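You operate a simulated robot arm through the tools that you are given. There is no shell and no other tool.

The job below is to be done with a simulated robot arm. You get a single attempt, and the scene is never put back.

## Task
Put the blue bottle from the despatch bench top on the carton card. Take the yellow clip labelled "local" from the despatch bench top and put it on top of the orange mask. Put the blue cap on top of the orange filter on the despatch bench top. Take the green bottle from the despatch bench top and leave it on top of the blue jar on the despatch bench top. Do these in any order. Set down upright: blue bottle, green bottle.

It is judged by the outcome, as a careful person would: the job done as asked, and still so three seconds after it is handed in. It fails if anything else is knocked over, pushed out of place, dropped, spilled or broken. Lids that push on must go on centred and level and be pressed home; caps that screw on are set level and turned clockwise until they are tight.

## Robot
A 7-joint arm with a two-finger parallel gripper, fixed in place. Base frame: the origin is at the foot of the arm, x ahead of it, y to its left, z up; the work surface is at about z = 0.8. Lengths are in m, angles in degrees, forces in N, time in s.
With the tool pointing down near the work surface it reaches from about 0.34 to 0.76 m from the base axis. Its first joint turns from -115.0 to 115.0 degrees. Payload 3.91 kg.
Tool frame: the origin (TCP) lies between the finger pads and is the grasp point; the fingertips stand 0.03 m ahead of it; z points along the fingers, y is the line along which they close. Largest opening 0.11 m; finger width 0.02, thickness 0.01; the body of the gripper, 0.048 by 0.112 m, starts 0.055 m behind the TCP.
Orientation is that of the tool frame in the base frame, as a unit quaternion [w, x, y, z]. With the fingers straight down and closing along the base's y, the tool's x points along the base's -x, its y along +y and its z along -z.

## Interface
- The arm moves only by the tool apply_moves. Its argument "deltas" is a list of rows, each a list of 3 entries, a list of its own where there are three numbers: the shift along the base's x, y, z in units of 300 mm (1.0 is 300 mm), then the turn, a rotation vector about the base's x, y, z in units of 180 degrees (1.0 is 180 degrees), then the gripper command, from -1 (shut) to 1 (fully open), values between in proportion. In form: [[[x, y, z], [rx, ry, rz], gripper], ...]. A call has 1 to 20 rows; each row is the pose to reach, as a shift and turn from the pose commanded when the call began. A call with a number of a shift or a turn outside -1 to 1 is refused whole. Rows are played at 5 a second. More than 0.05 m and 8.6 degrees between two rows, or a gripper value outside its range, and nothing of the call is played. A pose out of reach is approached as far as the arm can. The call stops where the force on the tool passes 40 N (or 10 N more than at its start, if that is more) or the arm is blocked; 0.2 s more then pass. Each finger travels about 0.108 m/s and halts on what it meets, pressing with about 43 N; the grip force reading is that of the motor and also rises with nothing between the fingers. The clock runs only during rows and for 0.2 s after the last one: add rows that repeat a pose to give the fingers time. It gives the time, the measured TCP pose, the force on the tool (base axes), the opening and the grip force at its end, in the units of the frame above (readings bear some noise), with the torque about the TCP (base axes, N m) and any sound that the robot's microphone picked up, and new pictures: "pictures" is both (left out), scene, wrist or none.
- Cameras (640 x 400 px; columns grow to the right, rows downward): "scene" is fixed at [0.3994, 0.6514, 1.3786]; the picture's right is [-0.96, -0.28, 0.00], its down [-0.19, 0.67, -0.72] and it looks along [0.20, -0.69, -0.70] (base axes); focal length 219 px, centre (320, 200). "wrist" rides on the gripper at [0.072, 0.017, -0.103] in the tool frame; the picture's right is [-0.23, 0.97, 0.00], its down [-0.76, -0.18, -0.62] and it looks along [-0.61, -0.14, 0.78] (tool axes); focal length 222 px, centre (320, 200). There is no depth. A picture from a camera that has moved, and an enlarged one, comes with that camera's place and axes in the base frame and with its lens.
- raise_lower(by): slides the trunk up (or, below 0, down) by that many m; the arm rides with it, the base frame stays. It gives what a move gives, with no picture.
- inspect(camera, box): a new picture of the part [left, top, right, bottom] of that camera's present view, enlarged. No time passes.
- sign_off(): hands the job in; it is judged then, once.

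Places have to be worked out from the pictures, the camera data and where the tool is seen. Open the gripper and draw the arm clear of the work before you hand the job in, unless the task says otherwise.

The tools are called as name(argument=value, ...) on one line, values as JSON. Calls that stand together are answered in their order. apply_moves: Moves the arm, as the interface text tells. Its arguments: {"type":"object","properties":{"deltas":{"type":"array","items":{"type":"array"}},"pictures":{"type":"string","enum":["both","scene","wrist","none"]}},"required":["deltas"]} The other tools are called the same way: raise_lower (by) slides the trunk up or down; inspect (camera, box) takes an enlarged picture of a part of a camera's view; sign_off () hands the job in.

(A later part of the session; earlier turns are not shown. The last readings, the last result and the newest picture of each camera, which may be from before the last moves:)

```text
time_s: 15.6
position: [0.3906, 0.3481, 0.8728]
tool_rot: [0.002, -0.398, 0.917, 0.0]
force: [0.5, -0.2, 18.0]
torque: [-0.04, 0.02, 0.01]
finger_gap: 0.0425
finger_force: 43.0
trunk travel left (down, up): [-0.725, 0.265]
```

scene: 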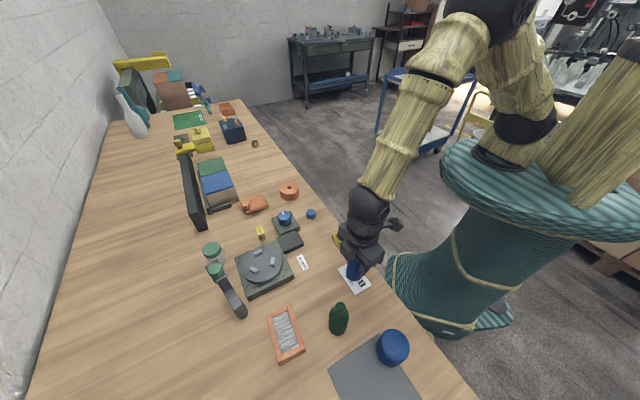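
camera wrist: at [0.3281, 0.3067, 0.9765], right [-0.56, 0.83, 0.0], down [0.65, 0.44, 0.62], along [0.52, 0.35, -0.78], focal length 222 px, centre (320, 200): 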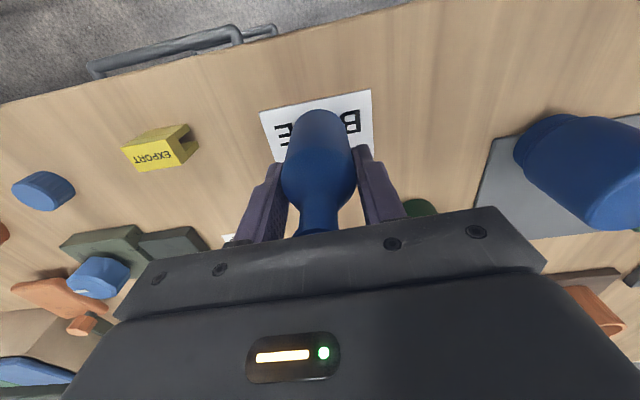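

The base is on the card, with 18 N of upward force. I'll ease off the preload, open the gripper and rise straight up.

apply_moves(deltas=[[[0, 0, 0.004], [0, 0, 0], -1], [[0, 0, 0.004], [0, 0, 0], -0.1], [[0, 0, 0.004], [0, 0, 0], 0.4], [[0, 0, 0.004], [0, 0, 0], 1], [[0, 0, 0.004], [0, 0, 0], 1], [[0, 0, 0.1], [0, 0, 0], 1], [[0, 0, 0.2], [0, 0, 0], 1], [[0, 0, 0.3], [0, 0, 0], 1], [[0, 0, 0.4], [0, 0, 0], 1], [[0, 0, 0.4], [0, 0, 0], 1]], pictures="both")

```text
time_s: 17.8
position: [0.3915, 0.3484, 0.9913]
tool_rot: [-0.001, -0.399, 0.917, -0.001]
force: [0.4, 0.3, -0.4]
torque: [-0.03, 0.01, 0.01]
finger_gap: 0.1099
finger_force: 0.1
trunk travel left (down, up): [-0.725, 0.265]
camera wrist: at [0.329, 0.3065, 1.0944], right [-0.56, 0.83, 0.0], down [0.65, 0.44, 0.62], along [0.52, 0.35, -0.78], focal length 222 px, centre (320, 200)
```

scene: 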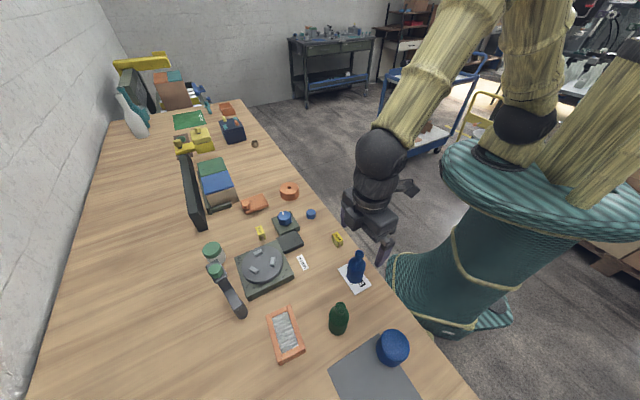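
wrist: 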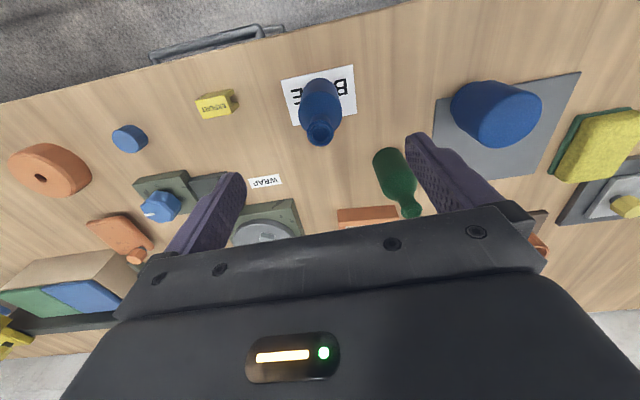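

The blue bottle stands upright on the card. Next I'll hover over the green bottle, estimated at (0.406, 0.478), keeping the same yaw.

apply_moves(deltas=[[[0.01, 0.1, 0.03], [0, 0, 0], 1], [[0.02, 0.2, 0.03], [0, 0, 0], 1], [[0.035, 0.3, 0.03], [0, 0, 0], 1], [[0.045, 0.4, 0.03], [0, 0, 0], 1], [[0.048, 0.432, 0.03], [0, 0, 0], 1], [[0.048, 0.432, 0.03], [0, 0, 0], 1]], pictures="wrist")

inspect(camera="scene", box=[325, 240, 395, 300])

inspect(camera="wrist", box=[270, 60, 370, 220])

inspect(camera="wrist", box=[370, 30, 500, 150])

```text
time_s: 19.2
position: [0.4054, 0.4766, 0.999]
tool_rot: [0.0, -0.399, 0.917, 0.0]
force: [-1.4, 0.0, 0.1]
torque: [0.0, -0.01, 0.02]
finger_gap: 0.1099
finger_force: 0.0
trunk travel left (down, up): [-0.725, 0.265]
camera wrist: at [0.3432, 0.4356, 1.1026], right [-0.56, 0.83, 0.0], down [0.65, 0.44, 0.62], along [0.52, 0.35, -0.78], focal length 222 px, centre (320, 200)
```

wrist: 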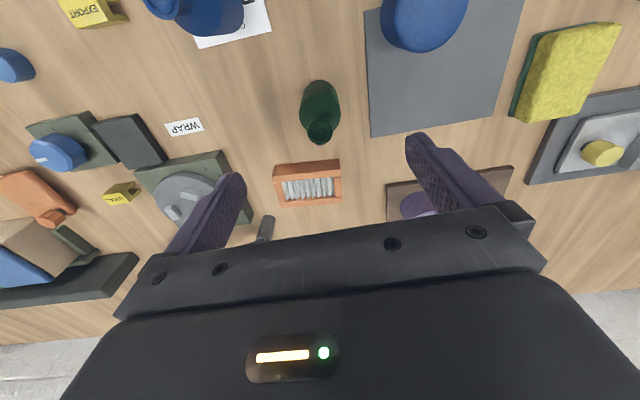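

```text
6.67 times, centred on (360, 270) of scene
camera zoom: at [0.3994, 0.6514, 1.3786], right [-0.96, -0.28, 0.0], down [-0.19, 0.67, -0.72], along [0.2, -0.69, -0.7], focal length 1463 px, centre (53, -267)
```

zoom: 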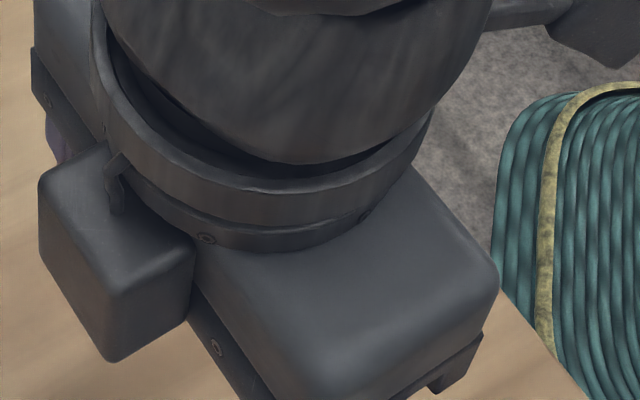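

```text
2.50 times, centred on (320, 140) of wrist
camera zoom: at [0.3432, 0.4356, 1.1026], right [-0.56, 0.83, 0.0], down [0.65, 0.44, 0.62], along [0.52, 0.35, -0.78], focal length 555 px, centre (320, 350)
```

zoom: 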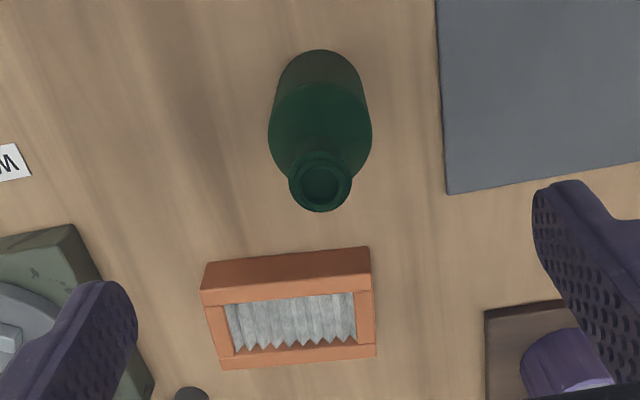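

```text
3.33 times, centred on (435, 90) of wrist
camera zoom: at [0.3432, 0.4356, 1.1026], right [-0.56, 0.83, 0.0], down [0.65, 0.44, 0.62], along [0.52, 0.35, -0.78], focal length 740 px, centre (-63, 567)
```

zoom: 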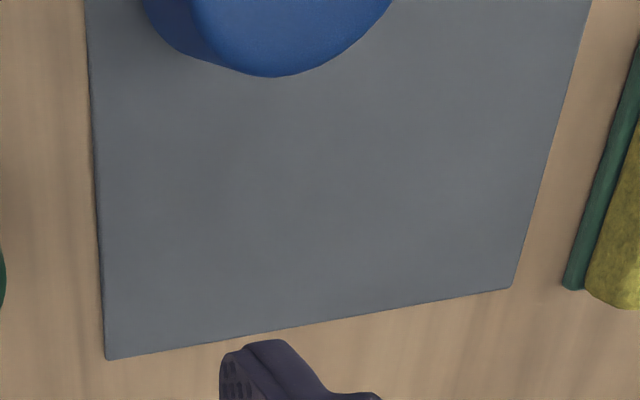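

The green bottle axis works out at (0.406, 0.478), about 1–2 mm from the TCP. I'll correct that and descend to the same grasp height.

apply_moves(deltas=[[[0.004, 0.004, -0.1], [0, 0, 0], 1], [[0.004, 0.004, -0.2], [0, 0, 0], 1], [[0.004, 0.004, -0.3], [0, 0, 0], 1], [[0.004, 0.004, -0.4], [0, 0, 0], 1], [[0.004, 0.004, -0.433], [0, 0, 0], 1], [[0.004, 0.004, -0.433], [0, 0, 0], 1]], pictures="wrist")

```text
time_s: 20.6
position: [0.4048, 0.4788, 0.8701]
tool_rot: [0.0, -0.4, 0.917, 0.0]
force: [0.3, 0.1, 0.3]
torque: [0.03, -0.01, 0.01]
finger_gap: 0.1099
finger_force: 0.1
trunk travel left (down, up): [-0.725, 0.265]
camera wrist: at [0.3434, 0.4373, 0.9726], right [-0.56, 0.83, 0.0], down [0.65, 0.44, 0.62], along [0.52, 0.35, -0.78], focal length 222 px, centre (320, 200)
```

wrist: 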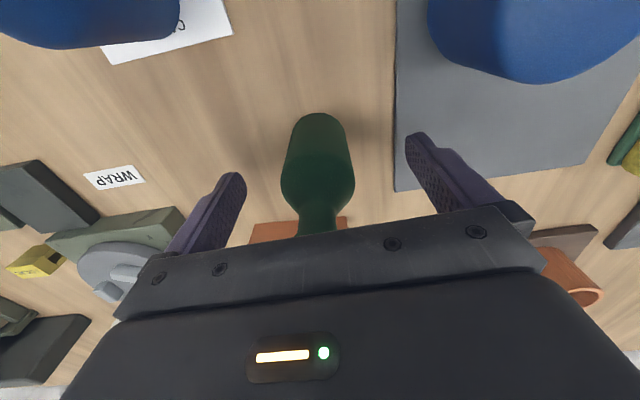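

The green bottle is centred at column 318. I'll close on it.

apply_moves(deltas=[[[0, 0, 0], [0, 0, 0], 0.2], [[0, 0, 0], [0, 0, 0], -0.3], [[0, 0, 0], [0, 0, 0], -1], [[0, 0, 0], [0, 0, 0], -1], [[0, 0, 0], [0, 0, 0], -1]], pictures="wrist")

inspect(camera="wrist", box=[390, 0, 640, 200])

```text
time_s: 21.8
position: [0.4059, 0.4778, 0.8696]
tool_rot: [0.0, -0.398, 0.918, 0.0]
force: [0.5, -0.7, 0.2]
torque: [-0.03, -0.02, 0.0]
finger_gap: 0.0427
finger_force: 43.1
trunk travel left (down, up): [-0.725, 0.265]
camera wrist: at [0.3434, 0.4372, 0.9728], right [-0.56, 0.83, 0.0], down [0.65, 0.44, 0.62], along [0.52, 0.35, -0.78], focal length 222 px, centre (320, 200)
```

wrist: 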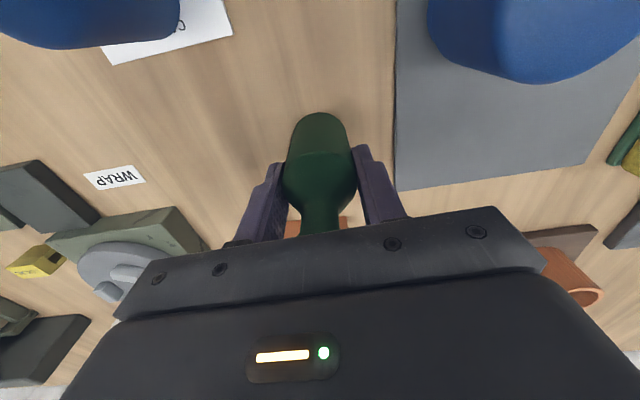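

```text
2.00 times, centred on (515, 100) of wrist
camera zoom: at [0.3434, 0.4372, 0.9728], right [-0.56, 0.83, 0.0], down [0.65, 0.44, 0.62], along [0.52, 0.35, -0.78], focal length 444 px, centre (-70, 400)
```

zoom: 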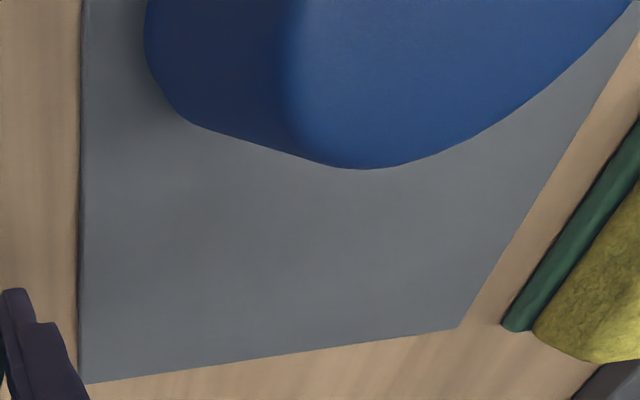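

The green bottle is gripped. I'll lift it 13 cm, carry it above the jar at about (0.291, 0.503), and then measure the jar again.

apply_moves(deltas=[[[0, 0, 0.12], [0, 0, 0], -1], [[0, 0, 0.26], [0, 0, 0], -1], [[0, 0, 0.4], [0, 0, 0], -1], [[-0.09, 0.02, 0.433], [0, 0, 0], -1], [[-0.18, 0.04, 0.433], [0, 0, 0], -1], [[-0.27, 0.06, 0.433], [0, 0, 0], -1], [[-0.36, 0.08, 0.433], [0, 0, 0], -1], [[-0.38, 0.083, 0.433], [0, 0, 0], -1], [[-0.38, 0.083, 0.433], [0, 0, 0], -1]], pictures="both")

inspect(camera="scene", box=[350, 280, 450, 400])

inspect(camera="wrist", box=[260, 50, 390, 200])

```text
time_s: 23.8
position: [0.2905, 0.5044, 0.9994]
tool_rot: [0.001, -0.399, 0.917, 0.0]
force: [-0.1, -0.7, -1.7]
torque: [-0.04, 0.02, -0.01]
finger_gap: 0.0424
finger_force: 42.7
trunk travel left (down, up): [-0.725, 0.265]
camera wrist: at [0.2284, 0.4632, 1.1025], right [-0.56, 0.83, 0.0], down [0.65, 0.44, 0.62], along [0.52, 0.35, -0.78], focal length 222 px, centre (320, 200)
```

scene: 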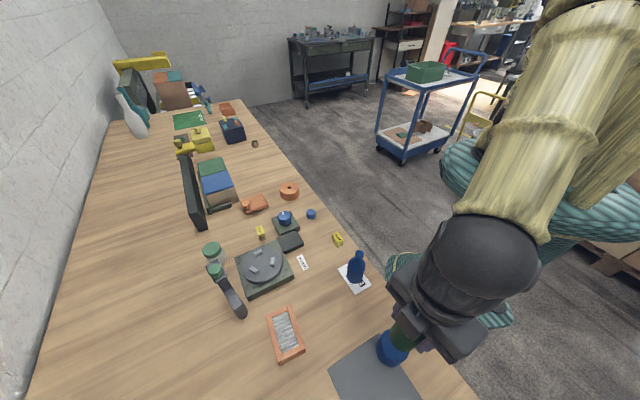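
wrist: 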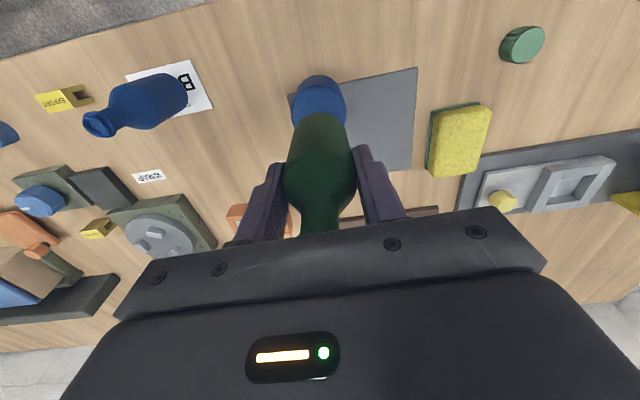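

```text
3.33 times, centred on (400, 340) of scene
camera zoom: at [0.3994, 0.6514, 1.3786], right [-0.96, -0.28, 0.0], down [-0.19, 0.67, -0.72], along [0.2, -0.69, -0.7], focal length 731 px, centre (53, -267)
```

zoom: 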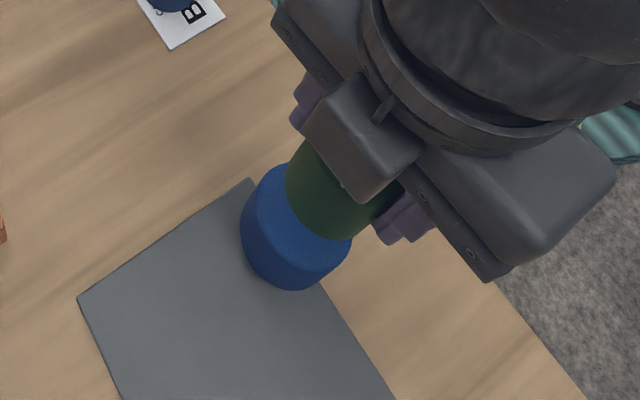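

```text
2.67 times, centred on (325, 125) of wrist
camera zoom: at [0.2284, 0.4632, 1.1025], right [-0.56, 0.83, 0.0], down [0.65, 0.44, 0.62], along [0.52, 0.35, -0.78], focal length 592 px, centre (307, 400)
```

zoom: 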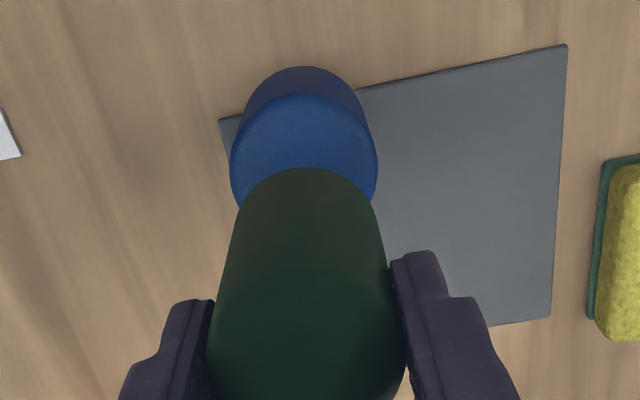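

The bottle is over the jar centre to within about 2 mm. I'll lower 5 cm first, then feel for contact in small steps.

apply_moves(deltas=[[[0, -0.003, -0.06], [0, 0, 0], -1], [[0, -0.003, -0.12], [0, 0, 0], -1], [[0, -0.003, -0.165], [0, 0, 0], -1], [[0, -0.003, -0.165], [0, 0, 0], -1]], pictures="both")

inspect(camera="scene", box=[350, 300, 440, 390])

inspect(camera="wrist", box=[260, 60, 390, 200])

```text
time_s: 24.8
position: [0.2922, 0.5008, 0.9496]
tool_rot: [0.001, -0.399, 0.917, 0.0]
force: [0.8, 0.0, -1.3]
torque: [-0.01, -0.03, 0.01]
finger_gap: 0.0426
finger_force: 43.2
trunk travel left (down, up): [-0.725, 0.265]
camera wrist: at [0.2298, 0.4613, 1.0532], right [-0.56, 0.83, 0.0], down [0.65, 0.44, 0.62], along [0.52, 0.35, -0.78], focal length 222 px, centre (320, 200)
```

scene: 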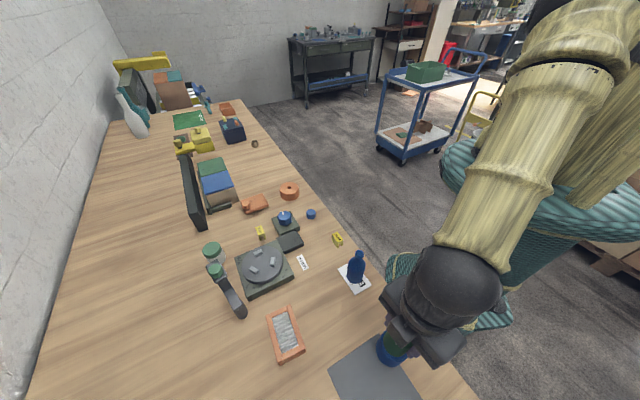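
wrist: 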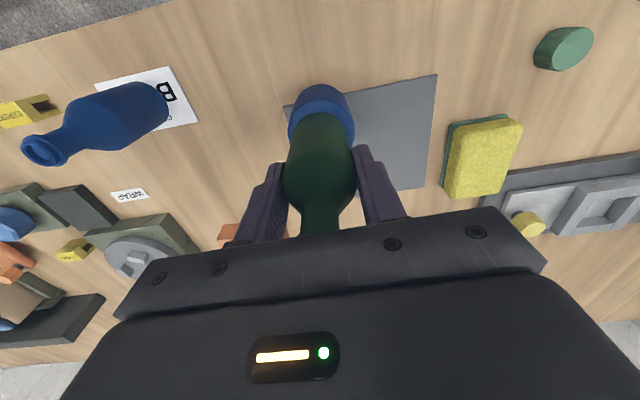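

```text
4.44 times, centred on (395, 345) of scene
camera zoom: at [0.3994, 0.6514, 1.3786], right [-0.96, -0.28, 0.0], down [-0.19, 0.67, -0.72], along [0.2, -0.69, -0.7], focal length 975 px, centre (-13, -444)
```

zoom: 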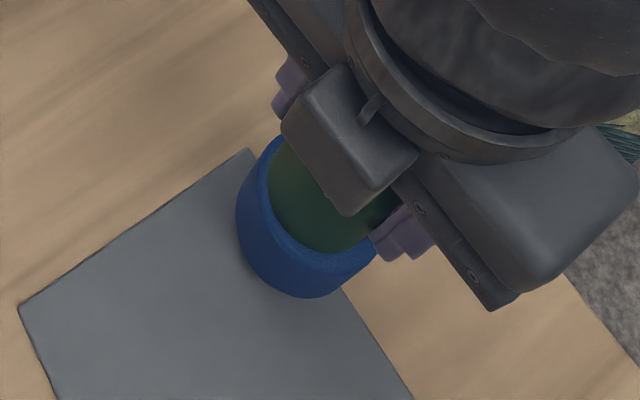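

```text
2.86 times, centred on (325, 130) of wrist
camera zoom: at [0.2298, 0.4613, 1.0532], right [-0.56, 0.83, 0.0], down [0.65, 0.44, 0.62], along [0.52, 0.35, -0.78], focal length 635 px, centre (306, 400)
```

zoom: 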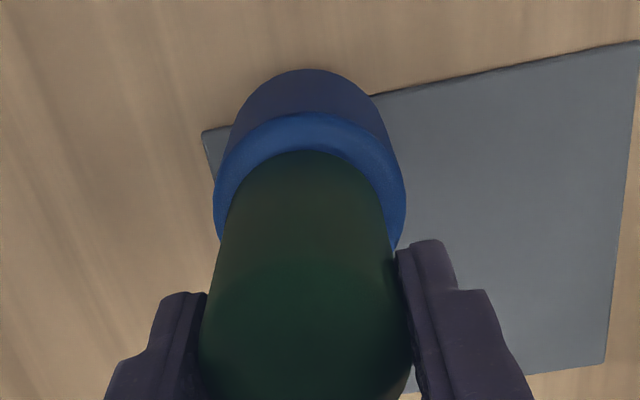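

Bottle and jar are concentric to about 1 mm. I'll lower slowly now.

apply_moves(deltas=[[[0, 0, -0.005], [0, 0, 0], -1], [[0, 0, -0.01], [0, 0, 0], -1], [[0, 0, -0.015], [0, 0, 0], -1], [[0, 0, -0.015], [0, 0, 0], -1]], pictures="none")

```text
time_s: 25.8
position: [0.2921, 0.5019, 0.9489]
tool_rot: [0.002, -0.399, 0.917, 0.002]
force: [0.6, 0.0, 34.7]
torque: [-0.23, 0.07, -0.02]
finger_gap: 0.0424
finger_force: 43.1
trunk travel left (down, up): [-0.725, 0.265]
```

Contact came almost at once, with 34.7 N upward, so the jar top is at about z = 0.879. I'll back off the preload and check the reading before releasing.

apply_moves(deltas=[[[0, 0, 0.006], [0, 0, 0], -1], [[0, 0, 0.011], [0, 0, 0], -1], [[0, 0, 0.011], [0, 0, 0], -1]], pictures="both")

inspect(camera="scene", box=[350, 300, 440, 390])

inspect(camera="wrist", box=[260, 60, 390, 200])

```text
time_s: 26.6
position: [0.2931, 0.5018, 0.949]
tool_rot: [0.001, -0.399, 0.917, -0.001]
force: [2.2, 4.3, 20.8]
torque: [0.46, -0.21, -0.03]
finger_gap: 0.0425
finger_force: 42.9
trunk travel left (down, up): [-0.725, 0.265]
camera wrist: at [0.2295, 0.4606, 1.0524], right [-0.56, 0.83, 0.0], down [0.65, 0.43, 0.62], along [0.52, 0.35, -0.78], focal length 222 px, centre (320, 200)
```

scene: 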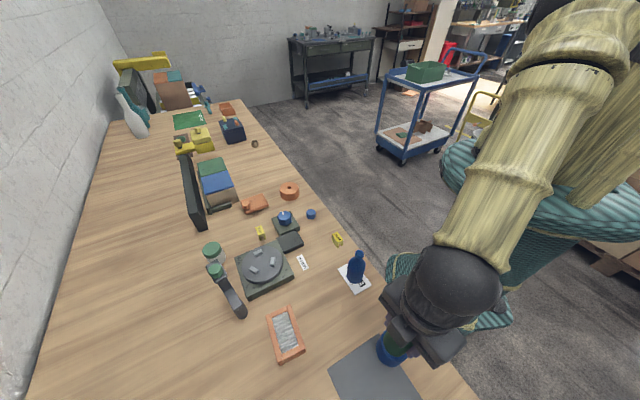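
wrist: 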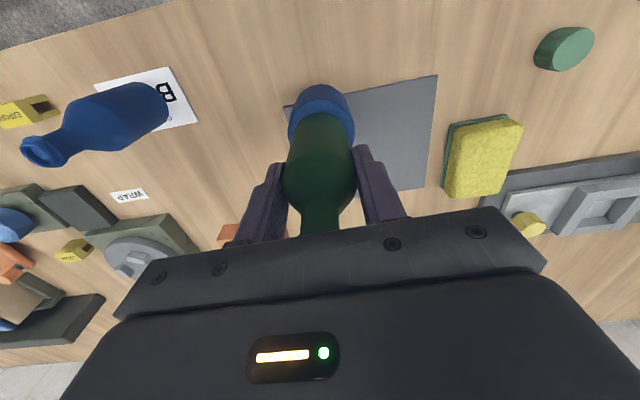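

```text
4.44 times, centred on (395, 345) of scene
camera zoom: at [0.3994, 0.6514, 1.3786], right [-0.96, -0.28, 0.0], down [-0.19, 0.67, -0.72], along [0.2, -0.69, -0.7], focal length 975 px, centre (-13, -444)
```

zoom: 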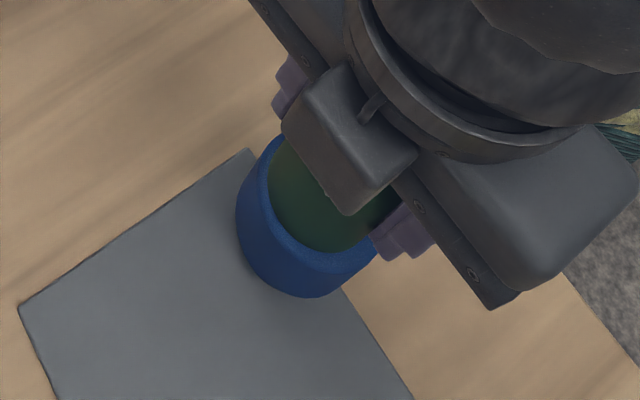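

```text
2.86 times, centred on (325, 130) of wrist
camera zoom: at [0.2295, 0.4606, 1.0524], right [-0.56, 0.83, 0.0], down [0.65, 0.43, 0.62], along [0.52, 0.35, -0.78], focal length 635 px, centre (306, 400)
```

zoom: 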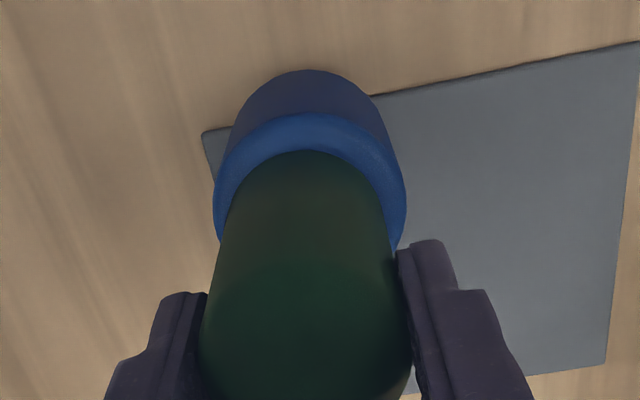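

The upward force is still about 21 N with a little side force, so I'll ease up another 1–2 mm before opening.

apply_moves(deltas=[[[0, 0, 0.002], [0, 0, 0], -1], [[0, 0, 0.004], [0, 0, 0], -1], [[0, 0, 0.004], [0, 0, 0], -1]], pictures="none")

```text
time_s: 27.4
position: [0.2923, 0.5018, 0.9489]
tool_rot: [-0.002, -0.399, 0.917, 0.0]
force: [0.3, 2.2, 5.6]
torque: [0.23, -0.13, 0.04]
finger_gap: 0.0423
finger_force: 43.3
trunk travel left (down, up): [-0.725, 0.265]
```

The load is down to 5.6 N, so I'll open the fingers and rise straight up.

apply_moves(deltas=[[[0, 0, 0.001], [0, 0, 0], -0.15], [[0, 0, 0.001], [0, 0, 0], 0.2], [[0, 0, 0.001], [0, 0, 0], 0.6], [[0, 0, 0.001], [0, 0, 0], 1], [[0, 0, 0.001], [0, 0, 0], 1], [[0, 0, 0.001], [0, 0, 0], 1]], pictures="wrist")

inspect(camera="scene", box=[350, 300, 440, 390])

```text
time_s: 28.8
position: [0.2916, 0.5022, 0.9496]
tool_rot: [0.0, -0.399, 0.917, 0.0]
force: [0.0, 0.5, -0.1]
torque: [-0.02, 0.0, 0.0]
finger_gap: 0.11
finger_force: 0.0
trunk travel left (down, up): [-0.725, 0.265]
camera wrist: at [0.23, 0.4612, 1.0537], right [-0.56, 0.83, 0.0], down [0.65, 0.44, 0.62], along [0.52, 0.35, -0.78], focal length 222 px, centre (320, 200)
```

wrist: 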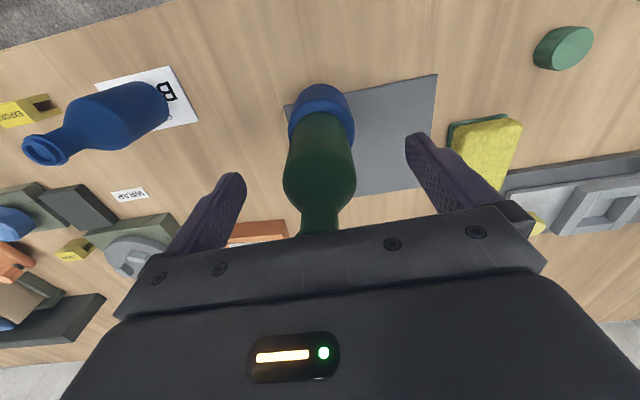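

```text
4.44 times, centred on (395, 345) of scene
camera zoom: at [0.3994, 0.6514, 1.3786], right [-0.96, -0.28, 0.0], down [-0.19, 0.67, -0.72], along [0.2, -0.69, -0.7], focal length 975 px, centre (-13, -444)
```

zoom: 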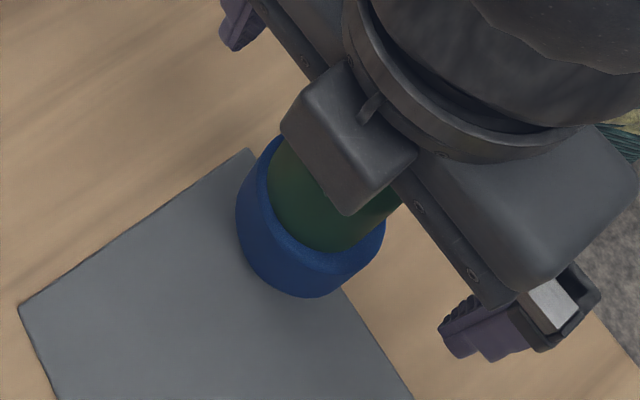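

The bottle stands on the jar, so I'll rise 15 cm straight up and look.

apply_moves(deltas=[[[0, 0, 0.1], [0, 0, 0], 1], [[0, 0, 0.2], [0, 0, 0], 1], [[0, 0, 0.3], [0, 0, 0], 1], [[0, 0, 0.4], [0, 0, 0], 1], [[0, 0, 0.5], [0, 0, 0], 1], [[0, 0, 0.5], [0, 0, 0], 1]], pictures="both")

inspect(camera="wrist", box=[260, 50, 390, 200])

```text
time_s: 30.2
position: [0.2932, 0.5016, 1.0993]
tool_rot: [-0.001, -0.398, 0.917, 0.0]
force: [-0.4, 0.1, -0.6]
torque: [0.01, 0.02, 0.03]
finger_gap: 0.1102
finger_force: 0.1
trunk travel left (down, up): [-0.725, 0.265]
camera wrist: at [0.2307, 0.4608, 1.2021], right [-0.56, 0.83, 0.0], down [0.65, 0.44, 0.62], along [0.52, 0.35, -0.78], focal length 222 px, centre (320, 200)
```

scene: 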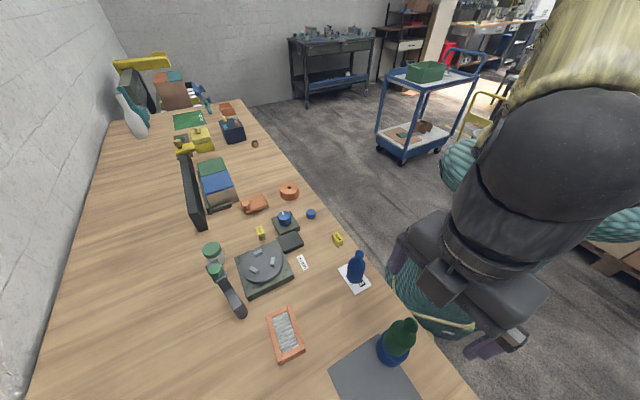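
wrist: 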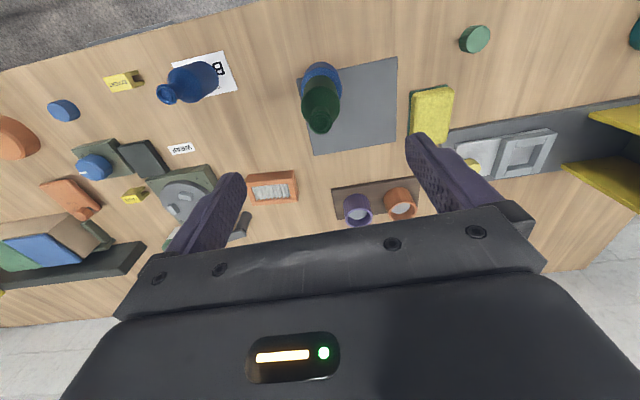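

```text
2.67 times, centred on (325, 125) of wrist
camera zoom: at [0.2307, 0.4608, 1.2021], right [-0.56, 0.83, 0.0], down [0.65, 0.44, 0.62], along [0.52, 0.35, -0.78], focal length 592 px, centre (307, 400)
```

zoom: 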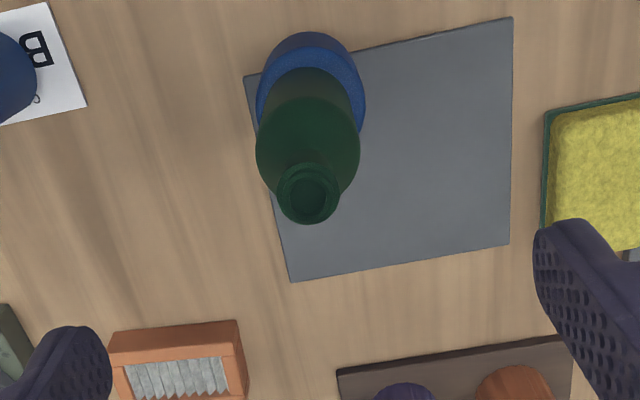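

The green bottle is upright and centred on the jar. Next is the blue cap near (0.575, 0.158), and I'll travel there high in two legs.

apply_moves(deltas=[[[0.08, -0.1, 0], [0, 0, 0], 1], [[0.16, -0.2, 0], [0, 0, 0], 1], [[0.24, -0.3, 0], [0, 0, 0], 1], [[0.32, -0.4, 0], [0, 0, 0], 1], [[0.4, -0.5, 0], [0, 0, 0], 1], [[0.48, -0.6, 0], [0, 0, 0], 1], [[0.56, -0.69, 0], [0, 0, 0], 1], [[0.625, -0.773, 0], [0, 0, 0], 1]], pictures="none")

apply_moves(deltas=[[[0.06, -0.08, -0.07], [0, 0, 0], 1], [[0.12, -0.16, -0.14], [0, 0, 0], 1], [[0.18, -0.24, -0.21], [0, 0, 0], 1], [[0.24, -0.31, -0.28], [0, 0, 0], 1], [[0.3, -0.36, -0.36], [0, 0, 0], 1], [[0.316, -0.373, -0.43], [0, 0, 0], 1], [[0.316, -0.373, -0.497], [0, 0, 0], 1], [[0.316, -0.373, -0.497], [0, 0, 0], 1]], pictures="both")

inspect(camera="wrist", box=[260, 60, 380, 200])

```text
time_s: 32.0
position: [0.4821, 0.2697, 1.0987]
tool_rot: [0.0, -0.399, 0.917, 0.0]
force: [0.1, 0.0, 0.3]
torque: [0.07, 0.03, -0.01]
finger_gap: 0.1098
finger_force: 0.0
trunk travel left (down, up): [-0.725, 0.265]
```

```text
time_s: 33.8
position: [0.5747, 0.1577, 0.9542]
tool_rot: [0.001, -0.398, 0.917, 0.0]
force: [0.0, -0.4, -0.1]
torque: [-0.01, 0.01, -0.02]
finger_gap: 0.1098
finger_force: 0.1
trunk travel left (down, up): [-0.725, 0.265]
camera wrist: at [0.5112, 0.1167, 1.0559], right [-0.56, 0.83, 0.0], down [0.65, 0.44, 0.62], along [0.52, 0.35, -0.78], focal length 222 px, centre (320, 200)
```

scene: 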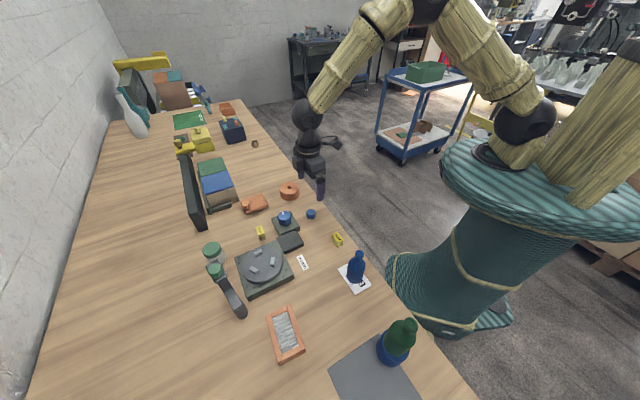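
wrist: 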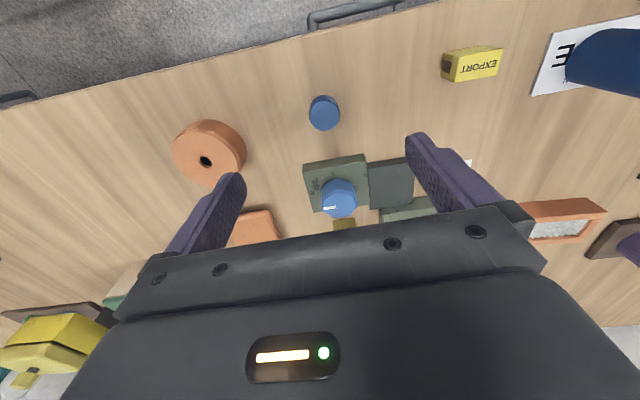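

```text
2.86 times, centred on (320, 130) of wrist
camera zoom: at [0.5112, 0.1167, 1.0559], right [-0.56, 0.83, 0.0], down [0.65, 0.44, 0.62], along [0.52, 0.35, -0.78], focal length 635 px, centre (320, 400)
```

zoom: 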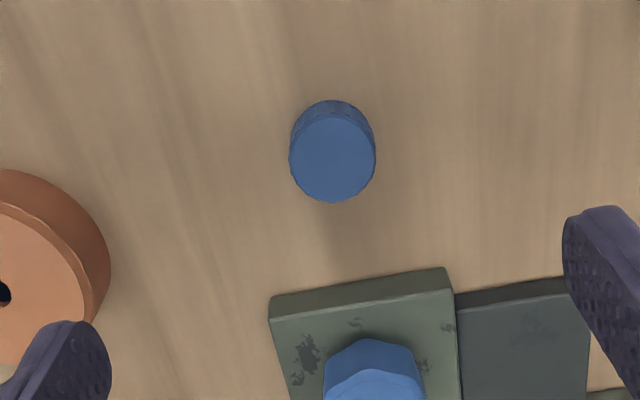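

The cap is at about (0.571, 0.163) with its top near z = 0.822. I'll shift onto it and descend to TCP z ≈ 0.84, so the tips hold the upper two thirds of the cap.

apply_moves(deltas=[[[-0.008, 0.017, -0.08], [0, 0, 0], 1], [[-0.008, 0.017, -0.18], [0, 0, 0], 1], [[-0.008, 0.017, -0.28], [0, 0, 0], 1], [[-0.008, 0.017, -0.36], [0, 0, 0], 1], [[-0.008, 0.017, -0.36], [0, 0, 0], 1]], pictures="wrist")

inspect(camera="wrist", box=[230, 90, 420, 220])

```text
time_s: 35.0
position: [0.5707, 0.1645, 0.844]
tool_rot: [0.0, -0.4, 0.917, -0.001]
force: [0.1, 1.0, 0.9]
torque: [0.01, 0.02, -0.01]
finger_gap: 0.1099
finger_force: 0.0
trunk travel left (down, up): [-0.725, 0.265]
camera wrist: at [0.5086, 0.1225, 0.9468], right [-0.56, 0.83, 0.0], down [0.65, 0.44, 0.62], along [0.52, 0.35, -0.78], focal length 222 px, centre (320, 200)
```

wrist: 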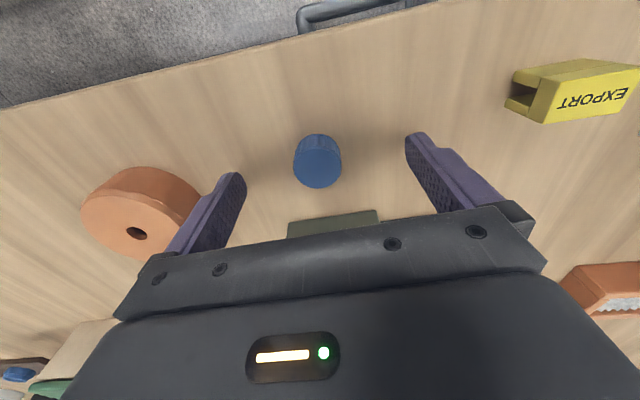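

```text
3.08 times, centred on (325, 155) of wrist
camera zoom: at [0.5086, 0.1225, 0.9468], right [-0.56, 0.83, 0.0], down [0.65, 0.44, 0.62], along [0.52, 0.35, -0.78], focal length 684 px, centre (305, 338)
```

zoom: 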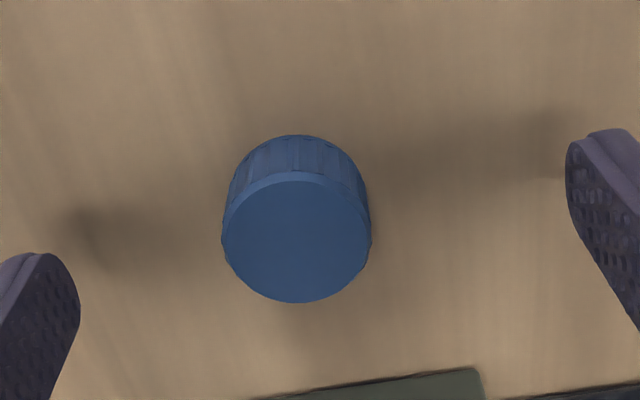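

The cap is within 2 mm of the TCP. I'll make a small correction, drop another 5 mm and close.

apply_moves(deltas=[[[0, -0.005, -0.017], [0, 0, 0], 1], [[0, -0.005, -0.017], [0, 0, 0], 0.3], [[0, -0.005, -0.017], [0, 0, 0], -0.3], [[0, -0.005, -0.017], [0, 0, 0], -1], [[0, -0.005, -0.017], [0, 0, 0], -1], [[0, -0.005, -0.017], [0, 0, 0], -1]], pictures="wrist")

inspect(camera="wrist", box=[240, 90, 400, 230])

```text
time_s: 36.4
position: [0.5729, 0.1624, 0.8377]
tool_rot: [0.0, -0.399, 0.917, 0.001]
force: [0.5, 0.3, -0.7]
torque: [0.02, 0.0, -0.02]
finger_gap: 0.0292
finger_force: 42.6
trunk travel left (down, up): [-0.725, 0.265]
camera wrist: at [0.5091, 0.1209, 0.9416], right [-0.56, 0.83, 0.0], down [0.65, 0.44, 0.62], along [0.52, 0.35, -0.78], focal length 222 px, centre (320, 200)
```

wrist: 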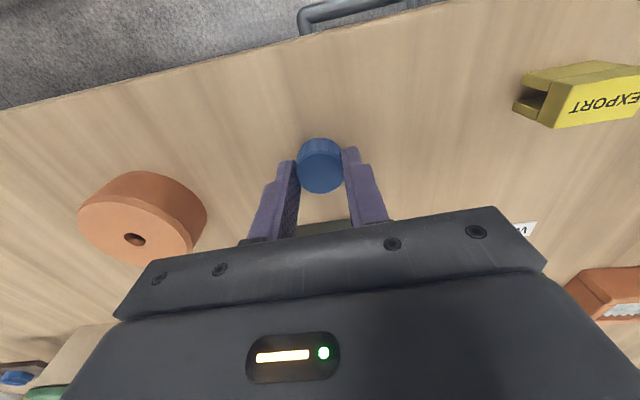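

```text
2.86 times, centred on (320, 160) of wrist
camera zoom: at [0.5091, 0.1209, 0.9416], right [-0.56, 0.83, 0.0], down [0.65, 0.44, 0.62], along [0.52, 0.35, -0.78], focal length 635 px, centre (320, 314)
```

zoom: 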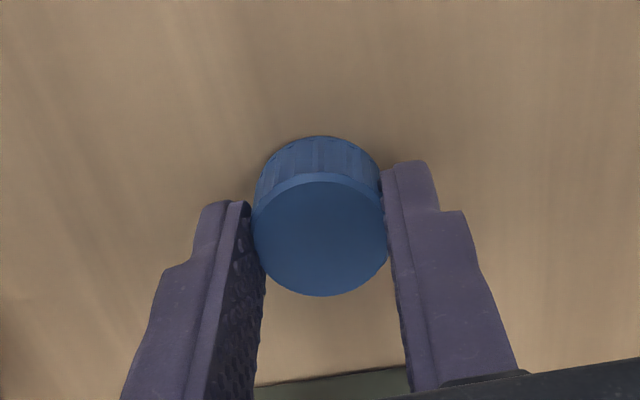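

The cap is gripped. I'll lift it to z ≈ 1.0 and carry it toward the filter in two legs.

apply_moves(deltas=[[[0, 0, 0.13], [0, 0, 0], -1], [[0, 0, 0.26], [0, 0, 0], -1], [[0, 0, 0.4], [0, 0, 0], -1], [[-0.01, 0.08, 0.54], [0, 0, 0], -1], [[-0.03, 0.2, 0.54], [0, 0, 0], -1], [[-0.05, 0.34, 0.54], [0, 0, 0], -1], [[-0.07, 0.48, 0.54], [0, 0, 0], -1], [[-0.085, 0.6, 0.54], [0, 0, 0], -1], [[-0.09, 0.65, 0.54], [0, 0, 0], -1]], pictures="none")

apply_moves(deltas=[[[-0.02, 0.12, 0], [0, 0, 0], -1], [[-0.04, 0.25, 0], [0, 0, 0], -1], [[-0.06, 0.38, 0], [0, 0, 0], -1], [[-0.075, 0.48, 0], [0, 0, 0], -1], [[-0.09, 0.58, -0.08], [0, 0, 0], -1], [[-0.09, 0.58, -0.16], [0, 0, 0], -1], [[-0.09, 0.58, -0.16], [0, 0, 0], -1]], pictures="both")

inspect(camera="wrist", box=[230, 50, 410, 220])

inspect(camera="scene", box=[240, 280, 340, 380])

```text
time_s: 38.4
position: [0.5421, 0.3582, 1.0003]
tool_rot: [0.001, -0.399, 0.917, 0.0]
force: [0.3, -0.7, -0.2]
torque: [-0.02, 0.0, -0.03]
finger_gap: 0.0294
finger_force: 43.2
trunk travel left (down, up): [-0.725, 0.265]
```

```text
time_s: 40.0
position: [0.5192, 0.5314, 0.9515]
tool_rot: [0.0, -0.399, 0.917, 0.0]
force: [0.2, -0.5, -0.6]
torque: [-0.01, -0.01, -0.03]
finger_gap: 0.0292
finger_force: 42.9
trunk travel left (down, up): [-0.725, 0.265]
camera wrist: at [0.4557, 0.4899, 1.0539], right [-0.56, 0.83, 0.0], down [0.65, 0.44, 0.62], along [0.52, 0.35, -0.78], focal length 222 px, centre (320, 200)
```

scene: 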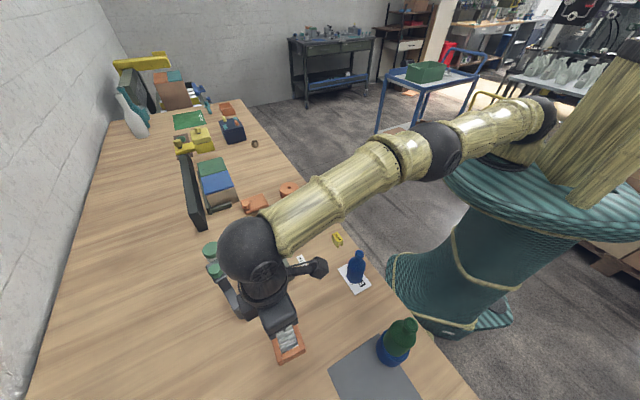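
wrist: 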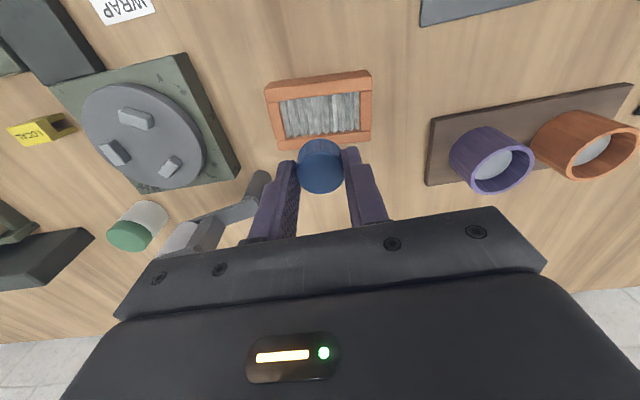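

```text
2.35 times, centred on (320, 135) of wrist
camera zoom: at [0.4557, 0.4899, 1.0539], right [-0.56, 0.83, 0.0], down [0.65, 0.44, 0.62], along [0.52, 0.35, -0.78], focal length 523 px, centre (320, 353)
```

zoom: 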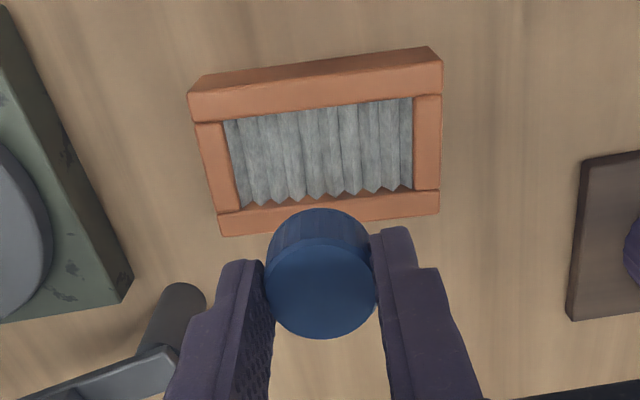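

```text
4.00 times, centred on (290, 330) of scene
camera zoom: at [0.3994, 0.6514, 1.3786], right [-0.96, -0.28, 0.0], down [-0.19, 0.67, -0.72], along [0.2, -0.69, -0.7], focal length 878 px, centre (440, -320)
```

zoom: 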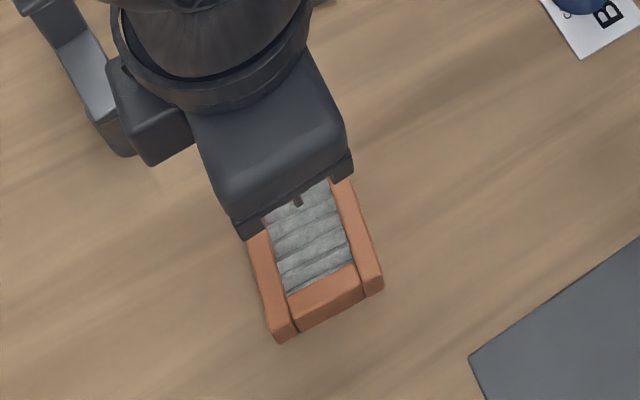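

The filter opening is centred at (0.5167, 0.532), about 38 × 78 mm, with its long side at 130°. The 30 mm cap fits inside it on the pleats. I'll rotate the hand -6.7° so the fingers line up with the long side, then lower to about 1 cm above.

apply_moves(deltas=[[[0, 0.003, -0.05], [0, 0, -0.019], -1], [[0, 0.003, -0.12], [0, 0, -0.037], -1], [[0, 0.003, -0.2], [0, 0, -0.037], -1], [[0, 0.003, -0.26], [0, 0, -0.037], -1], [[0, 0.003, -0.26], [0, 0, -0.037], -1]], pictures="both")

inspect(camera="wrist", box=[230, 80, 410, 230])

inspect(camera="scene", box=[240, 290, 340, 380])

```text
time_s: 41.2
position: [0.5177, 0.5317, 0.8733]
tool_rot: [0.0, -0.345, 0.939, 0.0]
force: [0.2, 0.4, 0.3]
torque: [0.03, 0.01, 0.0]
finger_gap: 0.0294
finger_force: 43.5
trunk travel left (down, up): [-0.725, 0.265]
camera wrist: at [0.4506, 0.4975, 0.976], right [-0.46, 0.89, 0.0], down [0.7, 0.36, 0.62], along [0.55, 0.28, -0.78], focal length 222 px, centre (320, 200)
```

scene: 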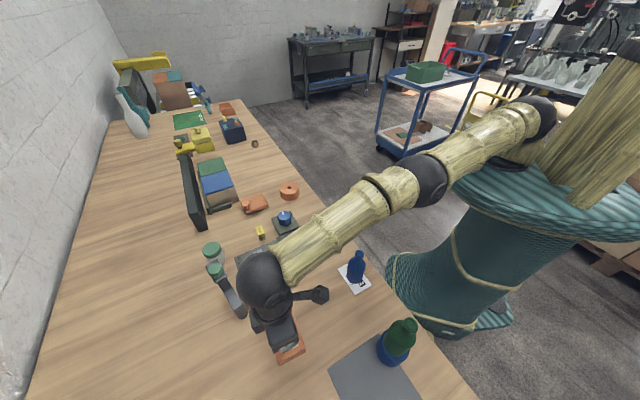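
wrist: 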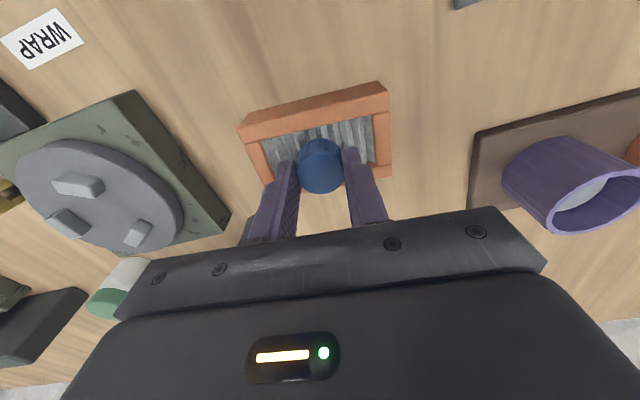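

```text
2.67 times, centred on (320, 155) of wrist
camera zoom: at [0.4506, 0.4975, 0.976], right [-0.46, 0.89, 0.0], down [0.7, 0.36, 0.62], along [0.55, 0.28, -0.78], focal length 592 px, centre (320, 320)
```

zoom: 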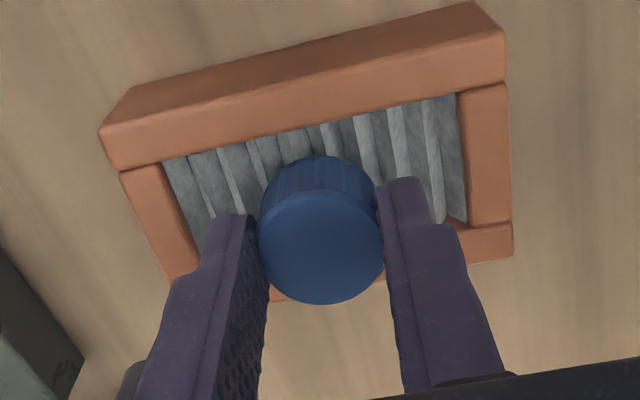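

```text
4.44 times, centred on (290, 335) of scene
camera zoom: at [0.3994, 0.6514, 1.3786], right [-0.96, -0.28, 0.0], down [-0.19, 0.67, -0.72], along [0.2, -0.69, -0.7], focal length 975 px, centre (453, -400)
```

zoom: 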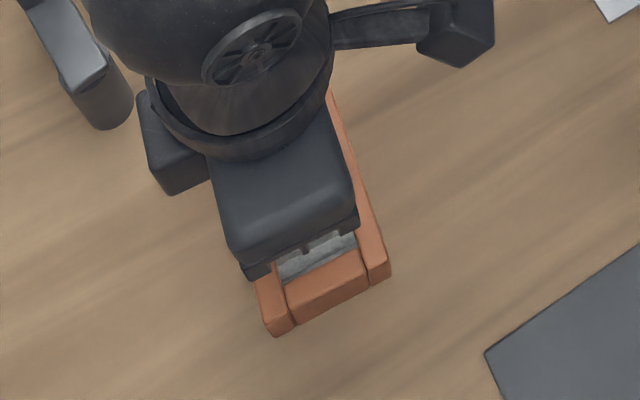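

The cap centre is within 2 mm of the opening centre. I'll nudge it and lower in small steps.

apply_moves(deltas=[[[0.0045, 0.003, -0.012], [0, 0, 0], -1], [[0.0045, 0.003, -0.024], [0, 0, 0], -1], [[0.0045, 0.003, -0.024], [0, 0, 0], -1]], pictures="wrist")

inspect(camera="wrist", box=[230, 80, 410, 230])

```text
time_s: 42.0
position: [0.516, 0.5296, 0.8713]
tool_rot: [0.003, -0.343, 0.939, 0.002]
force: [1.5, 2.0, 30.0]
torque: [0.01, 0.0, -0.02]
finger_gap: 0.0293
finger_force: 43.1
out of reach, approached as far as the arm can: row 1, 2, 3
trunk travel left (down, up): [-0.725, 0.265]
camera wrist: at [0.4497, 0.4964, 0.974], right [-0.46, 0.89, 0.0], down [0.69, 0.35, 0.63], along [0.56, 0.29, -0.78], focal length 222 px, centre (320, 200)
```

wrist: 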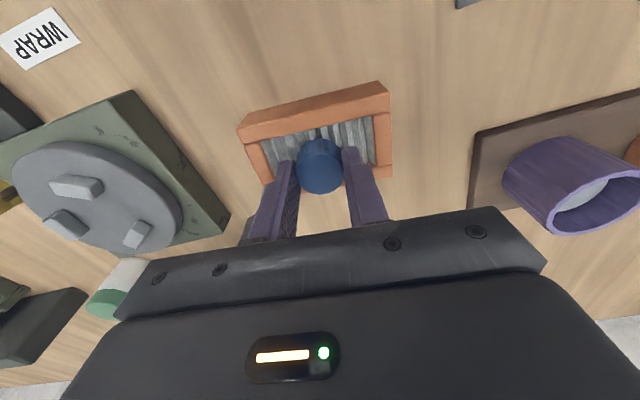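

```text
2.67 times, centred on (320, 155) of wrist
camera zoom: at [0.4497, 0.4964, 0.974], right [-0.46, 0.89, 0.0], down [0.69, 0.35, 0.63], along [0.56, 0.29, -0.78], focal length 592 px, centre (320, 320)
```

zoom: 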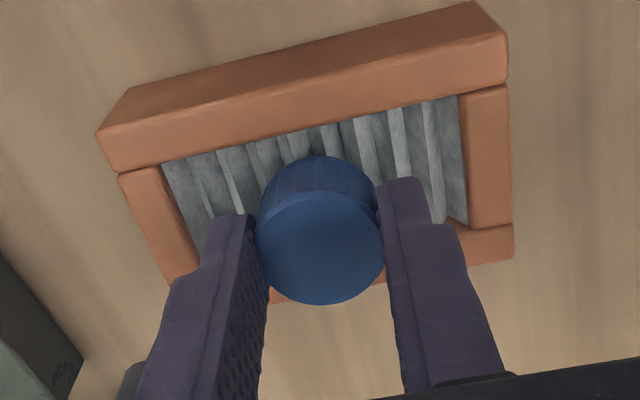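

The reading says this spot is just out of reach, and the 30 N load shows the cap already touching at z ≈ 0.833. I'll lift 6 cm, then lower the trunk 6 cm so the shoulder sits closer to wrist level and the arm gains reach, then try again.

apply_moves(deltas=[[[-0.0045, -0.003, 0.04], [0, 0, 0], -1], [[-0.0045, -0.003, 0.12], [0, 0, 0], -1], [[-0.0045, -0.003, 0.224], [0, 0, 0], -1], [[-0.0045, -0.003, 0.224], [0, 0, 0], -1]], pictures="wrist")

inspect(camera="wrist", box=[230, 60, 410, 210])

```text
time_s: 43.0
position: [0.5167, 0.5288, 0.9326]
tool_rot: [-0.001, -0.344, 0.939, -0.001]
force: [0.4, 0.3, -0.2]
torque: [0.01, -0.01, 0.02]
finger_gap: 0.0292
finger_force: 42.9
trunk travel left (down, up): [-0.725, 0.265]
camera wrist: at [0.4496, 0.4956, 1.0363], right [-0.46, 0.89, 0.0], down [0.7, 0.36, 0.62], along [0.55, 0.28, -0.78], focal length 222 px, centre (320, 200)
```

wrist: 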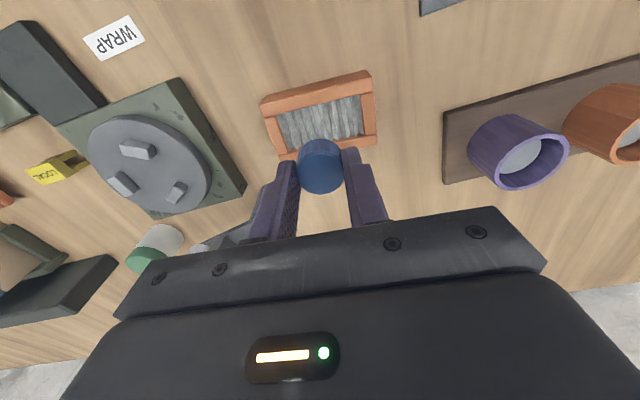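

```text
2.67 times, centred on (320, 135) of wrist
camera zoom: at [0.4496, 0.4956, 1.0363], right [-0.46, 0.89, 0.0], down [0.7, 0.36, 0.62], along [0.55, 0.28, -0.78], focal length 592 px, centre (320, 373)
```

zoom: 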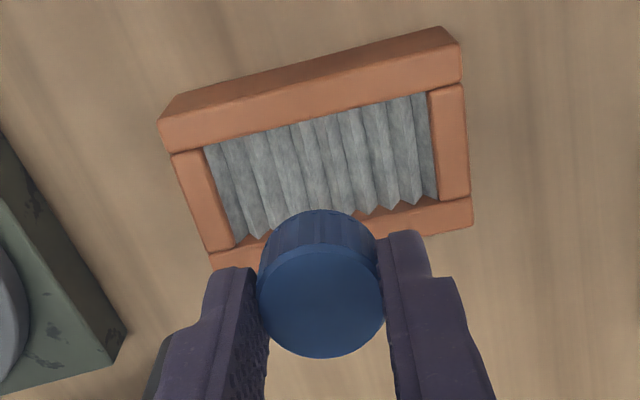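

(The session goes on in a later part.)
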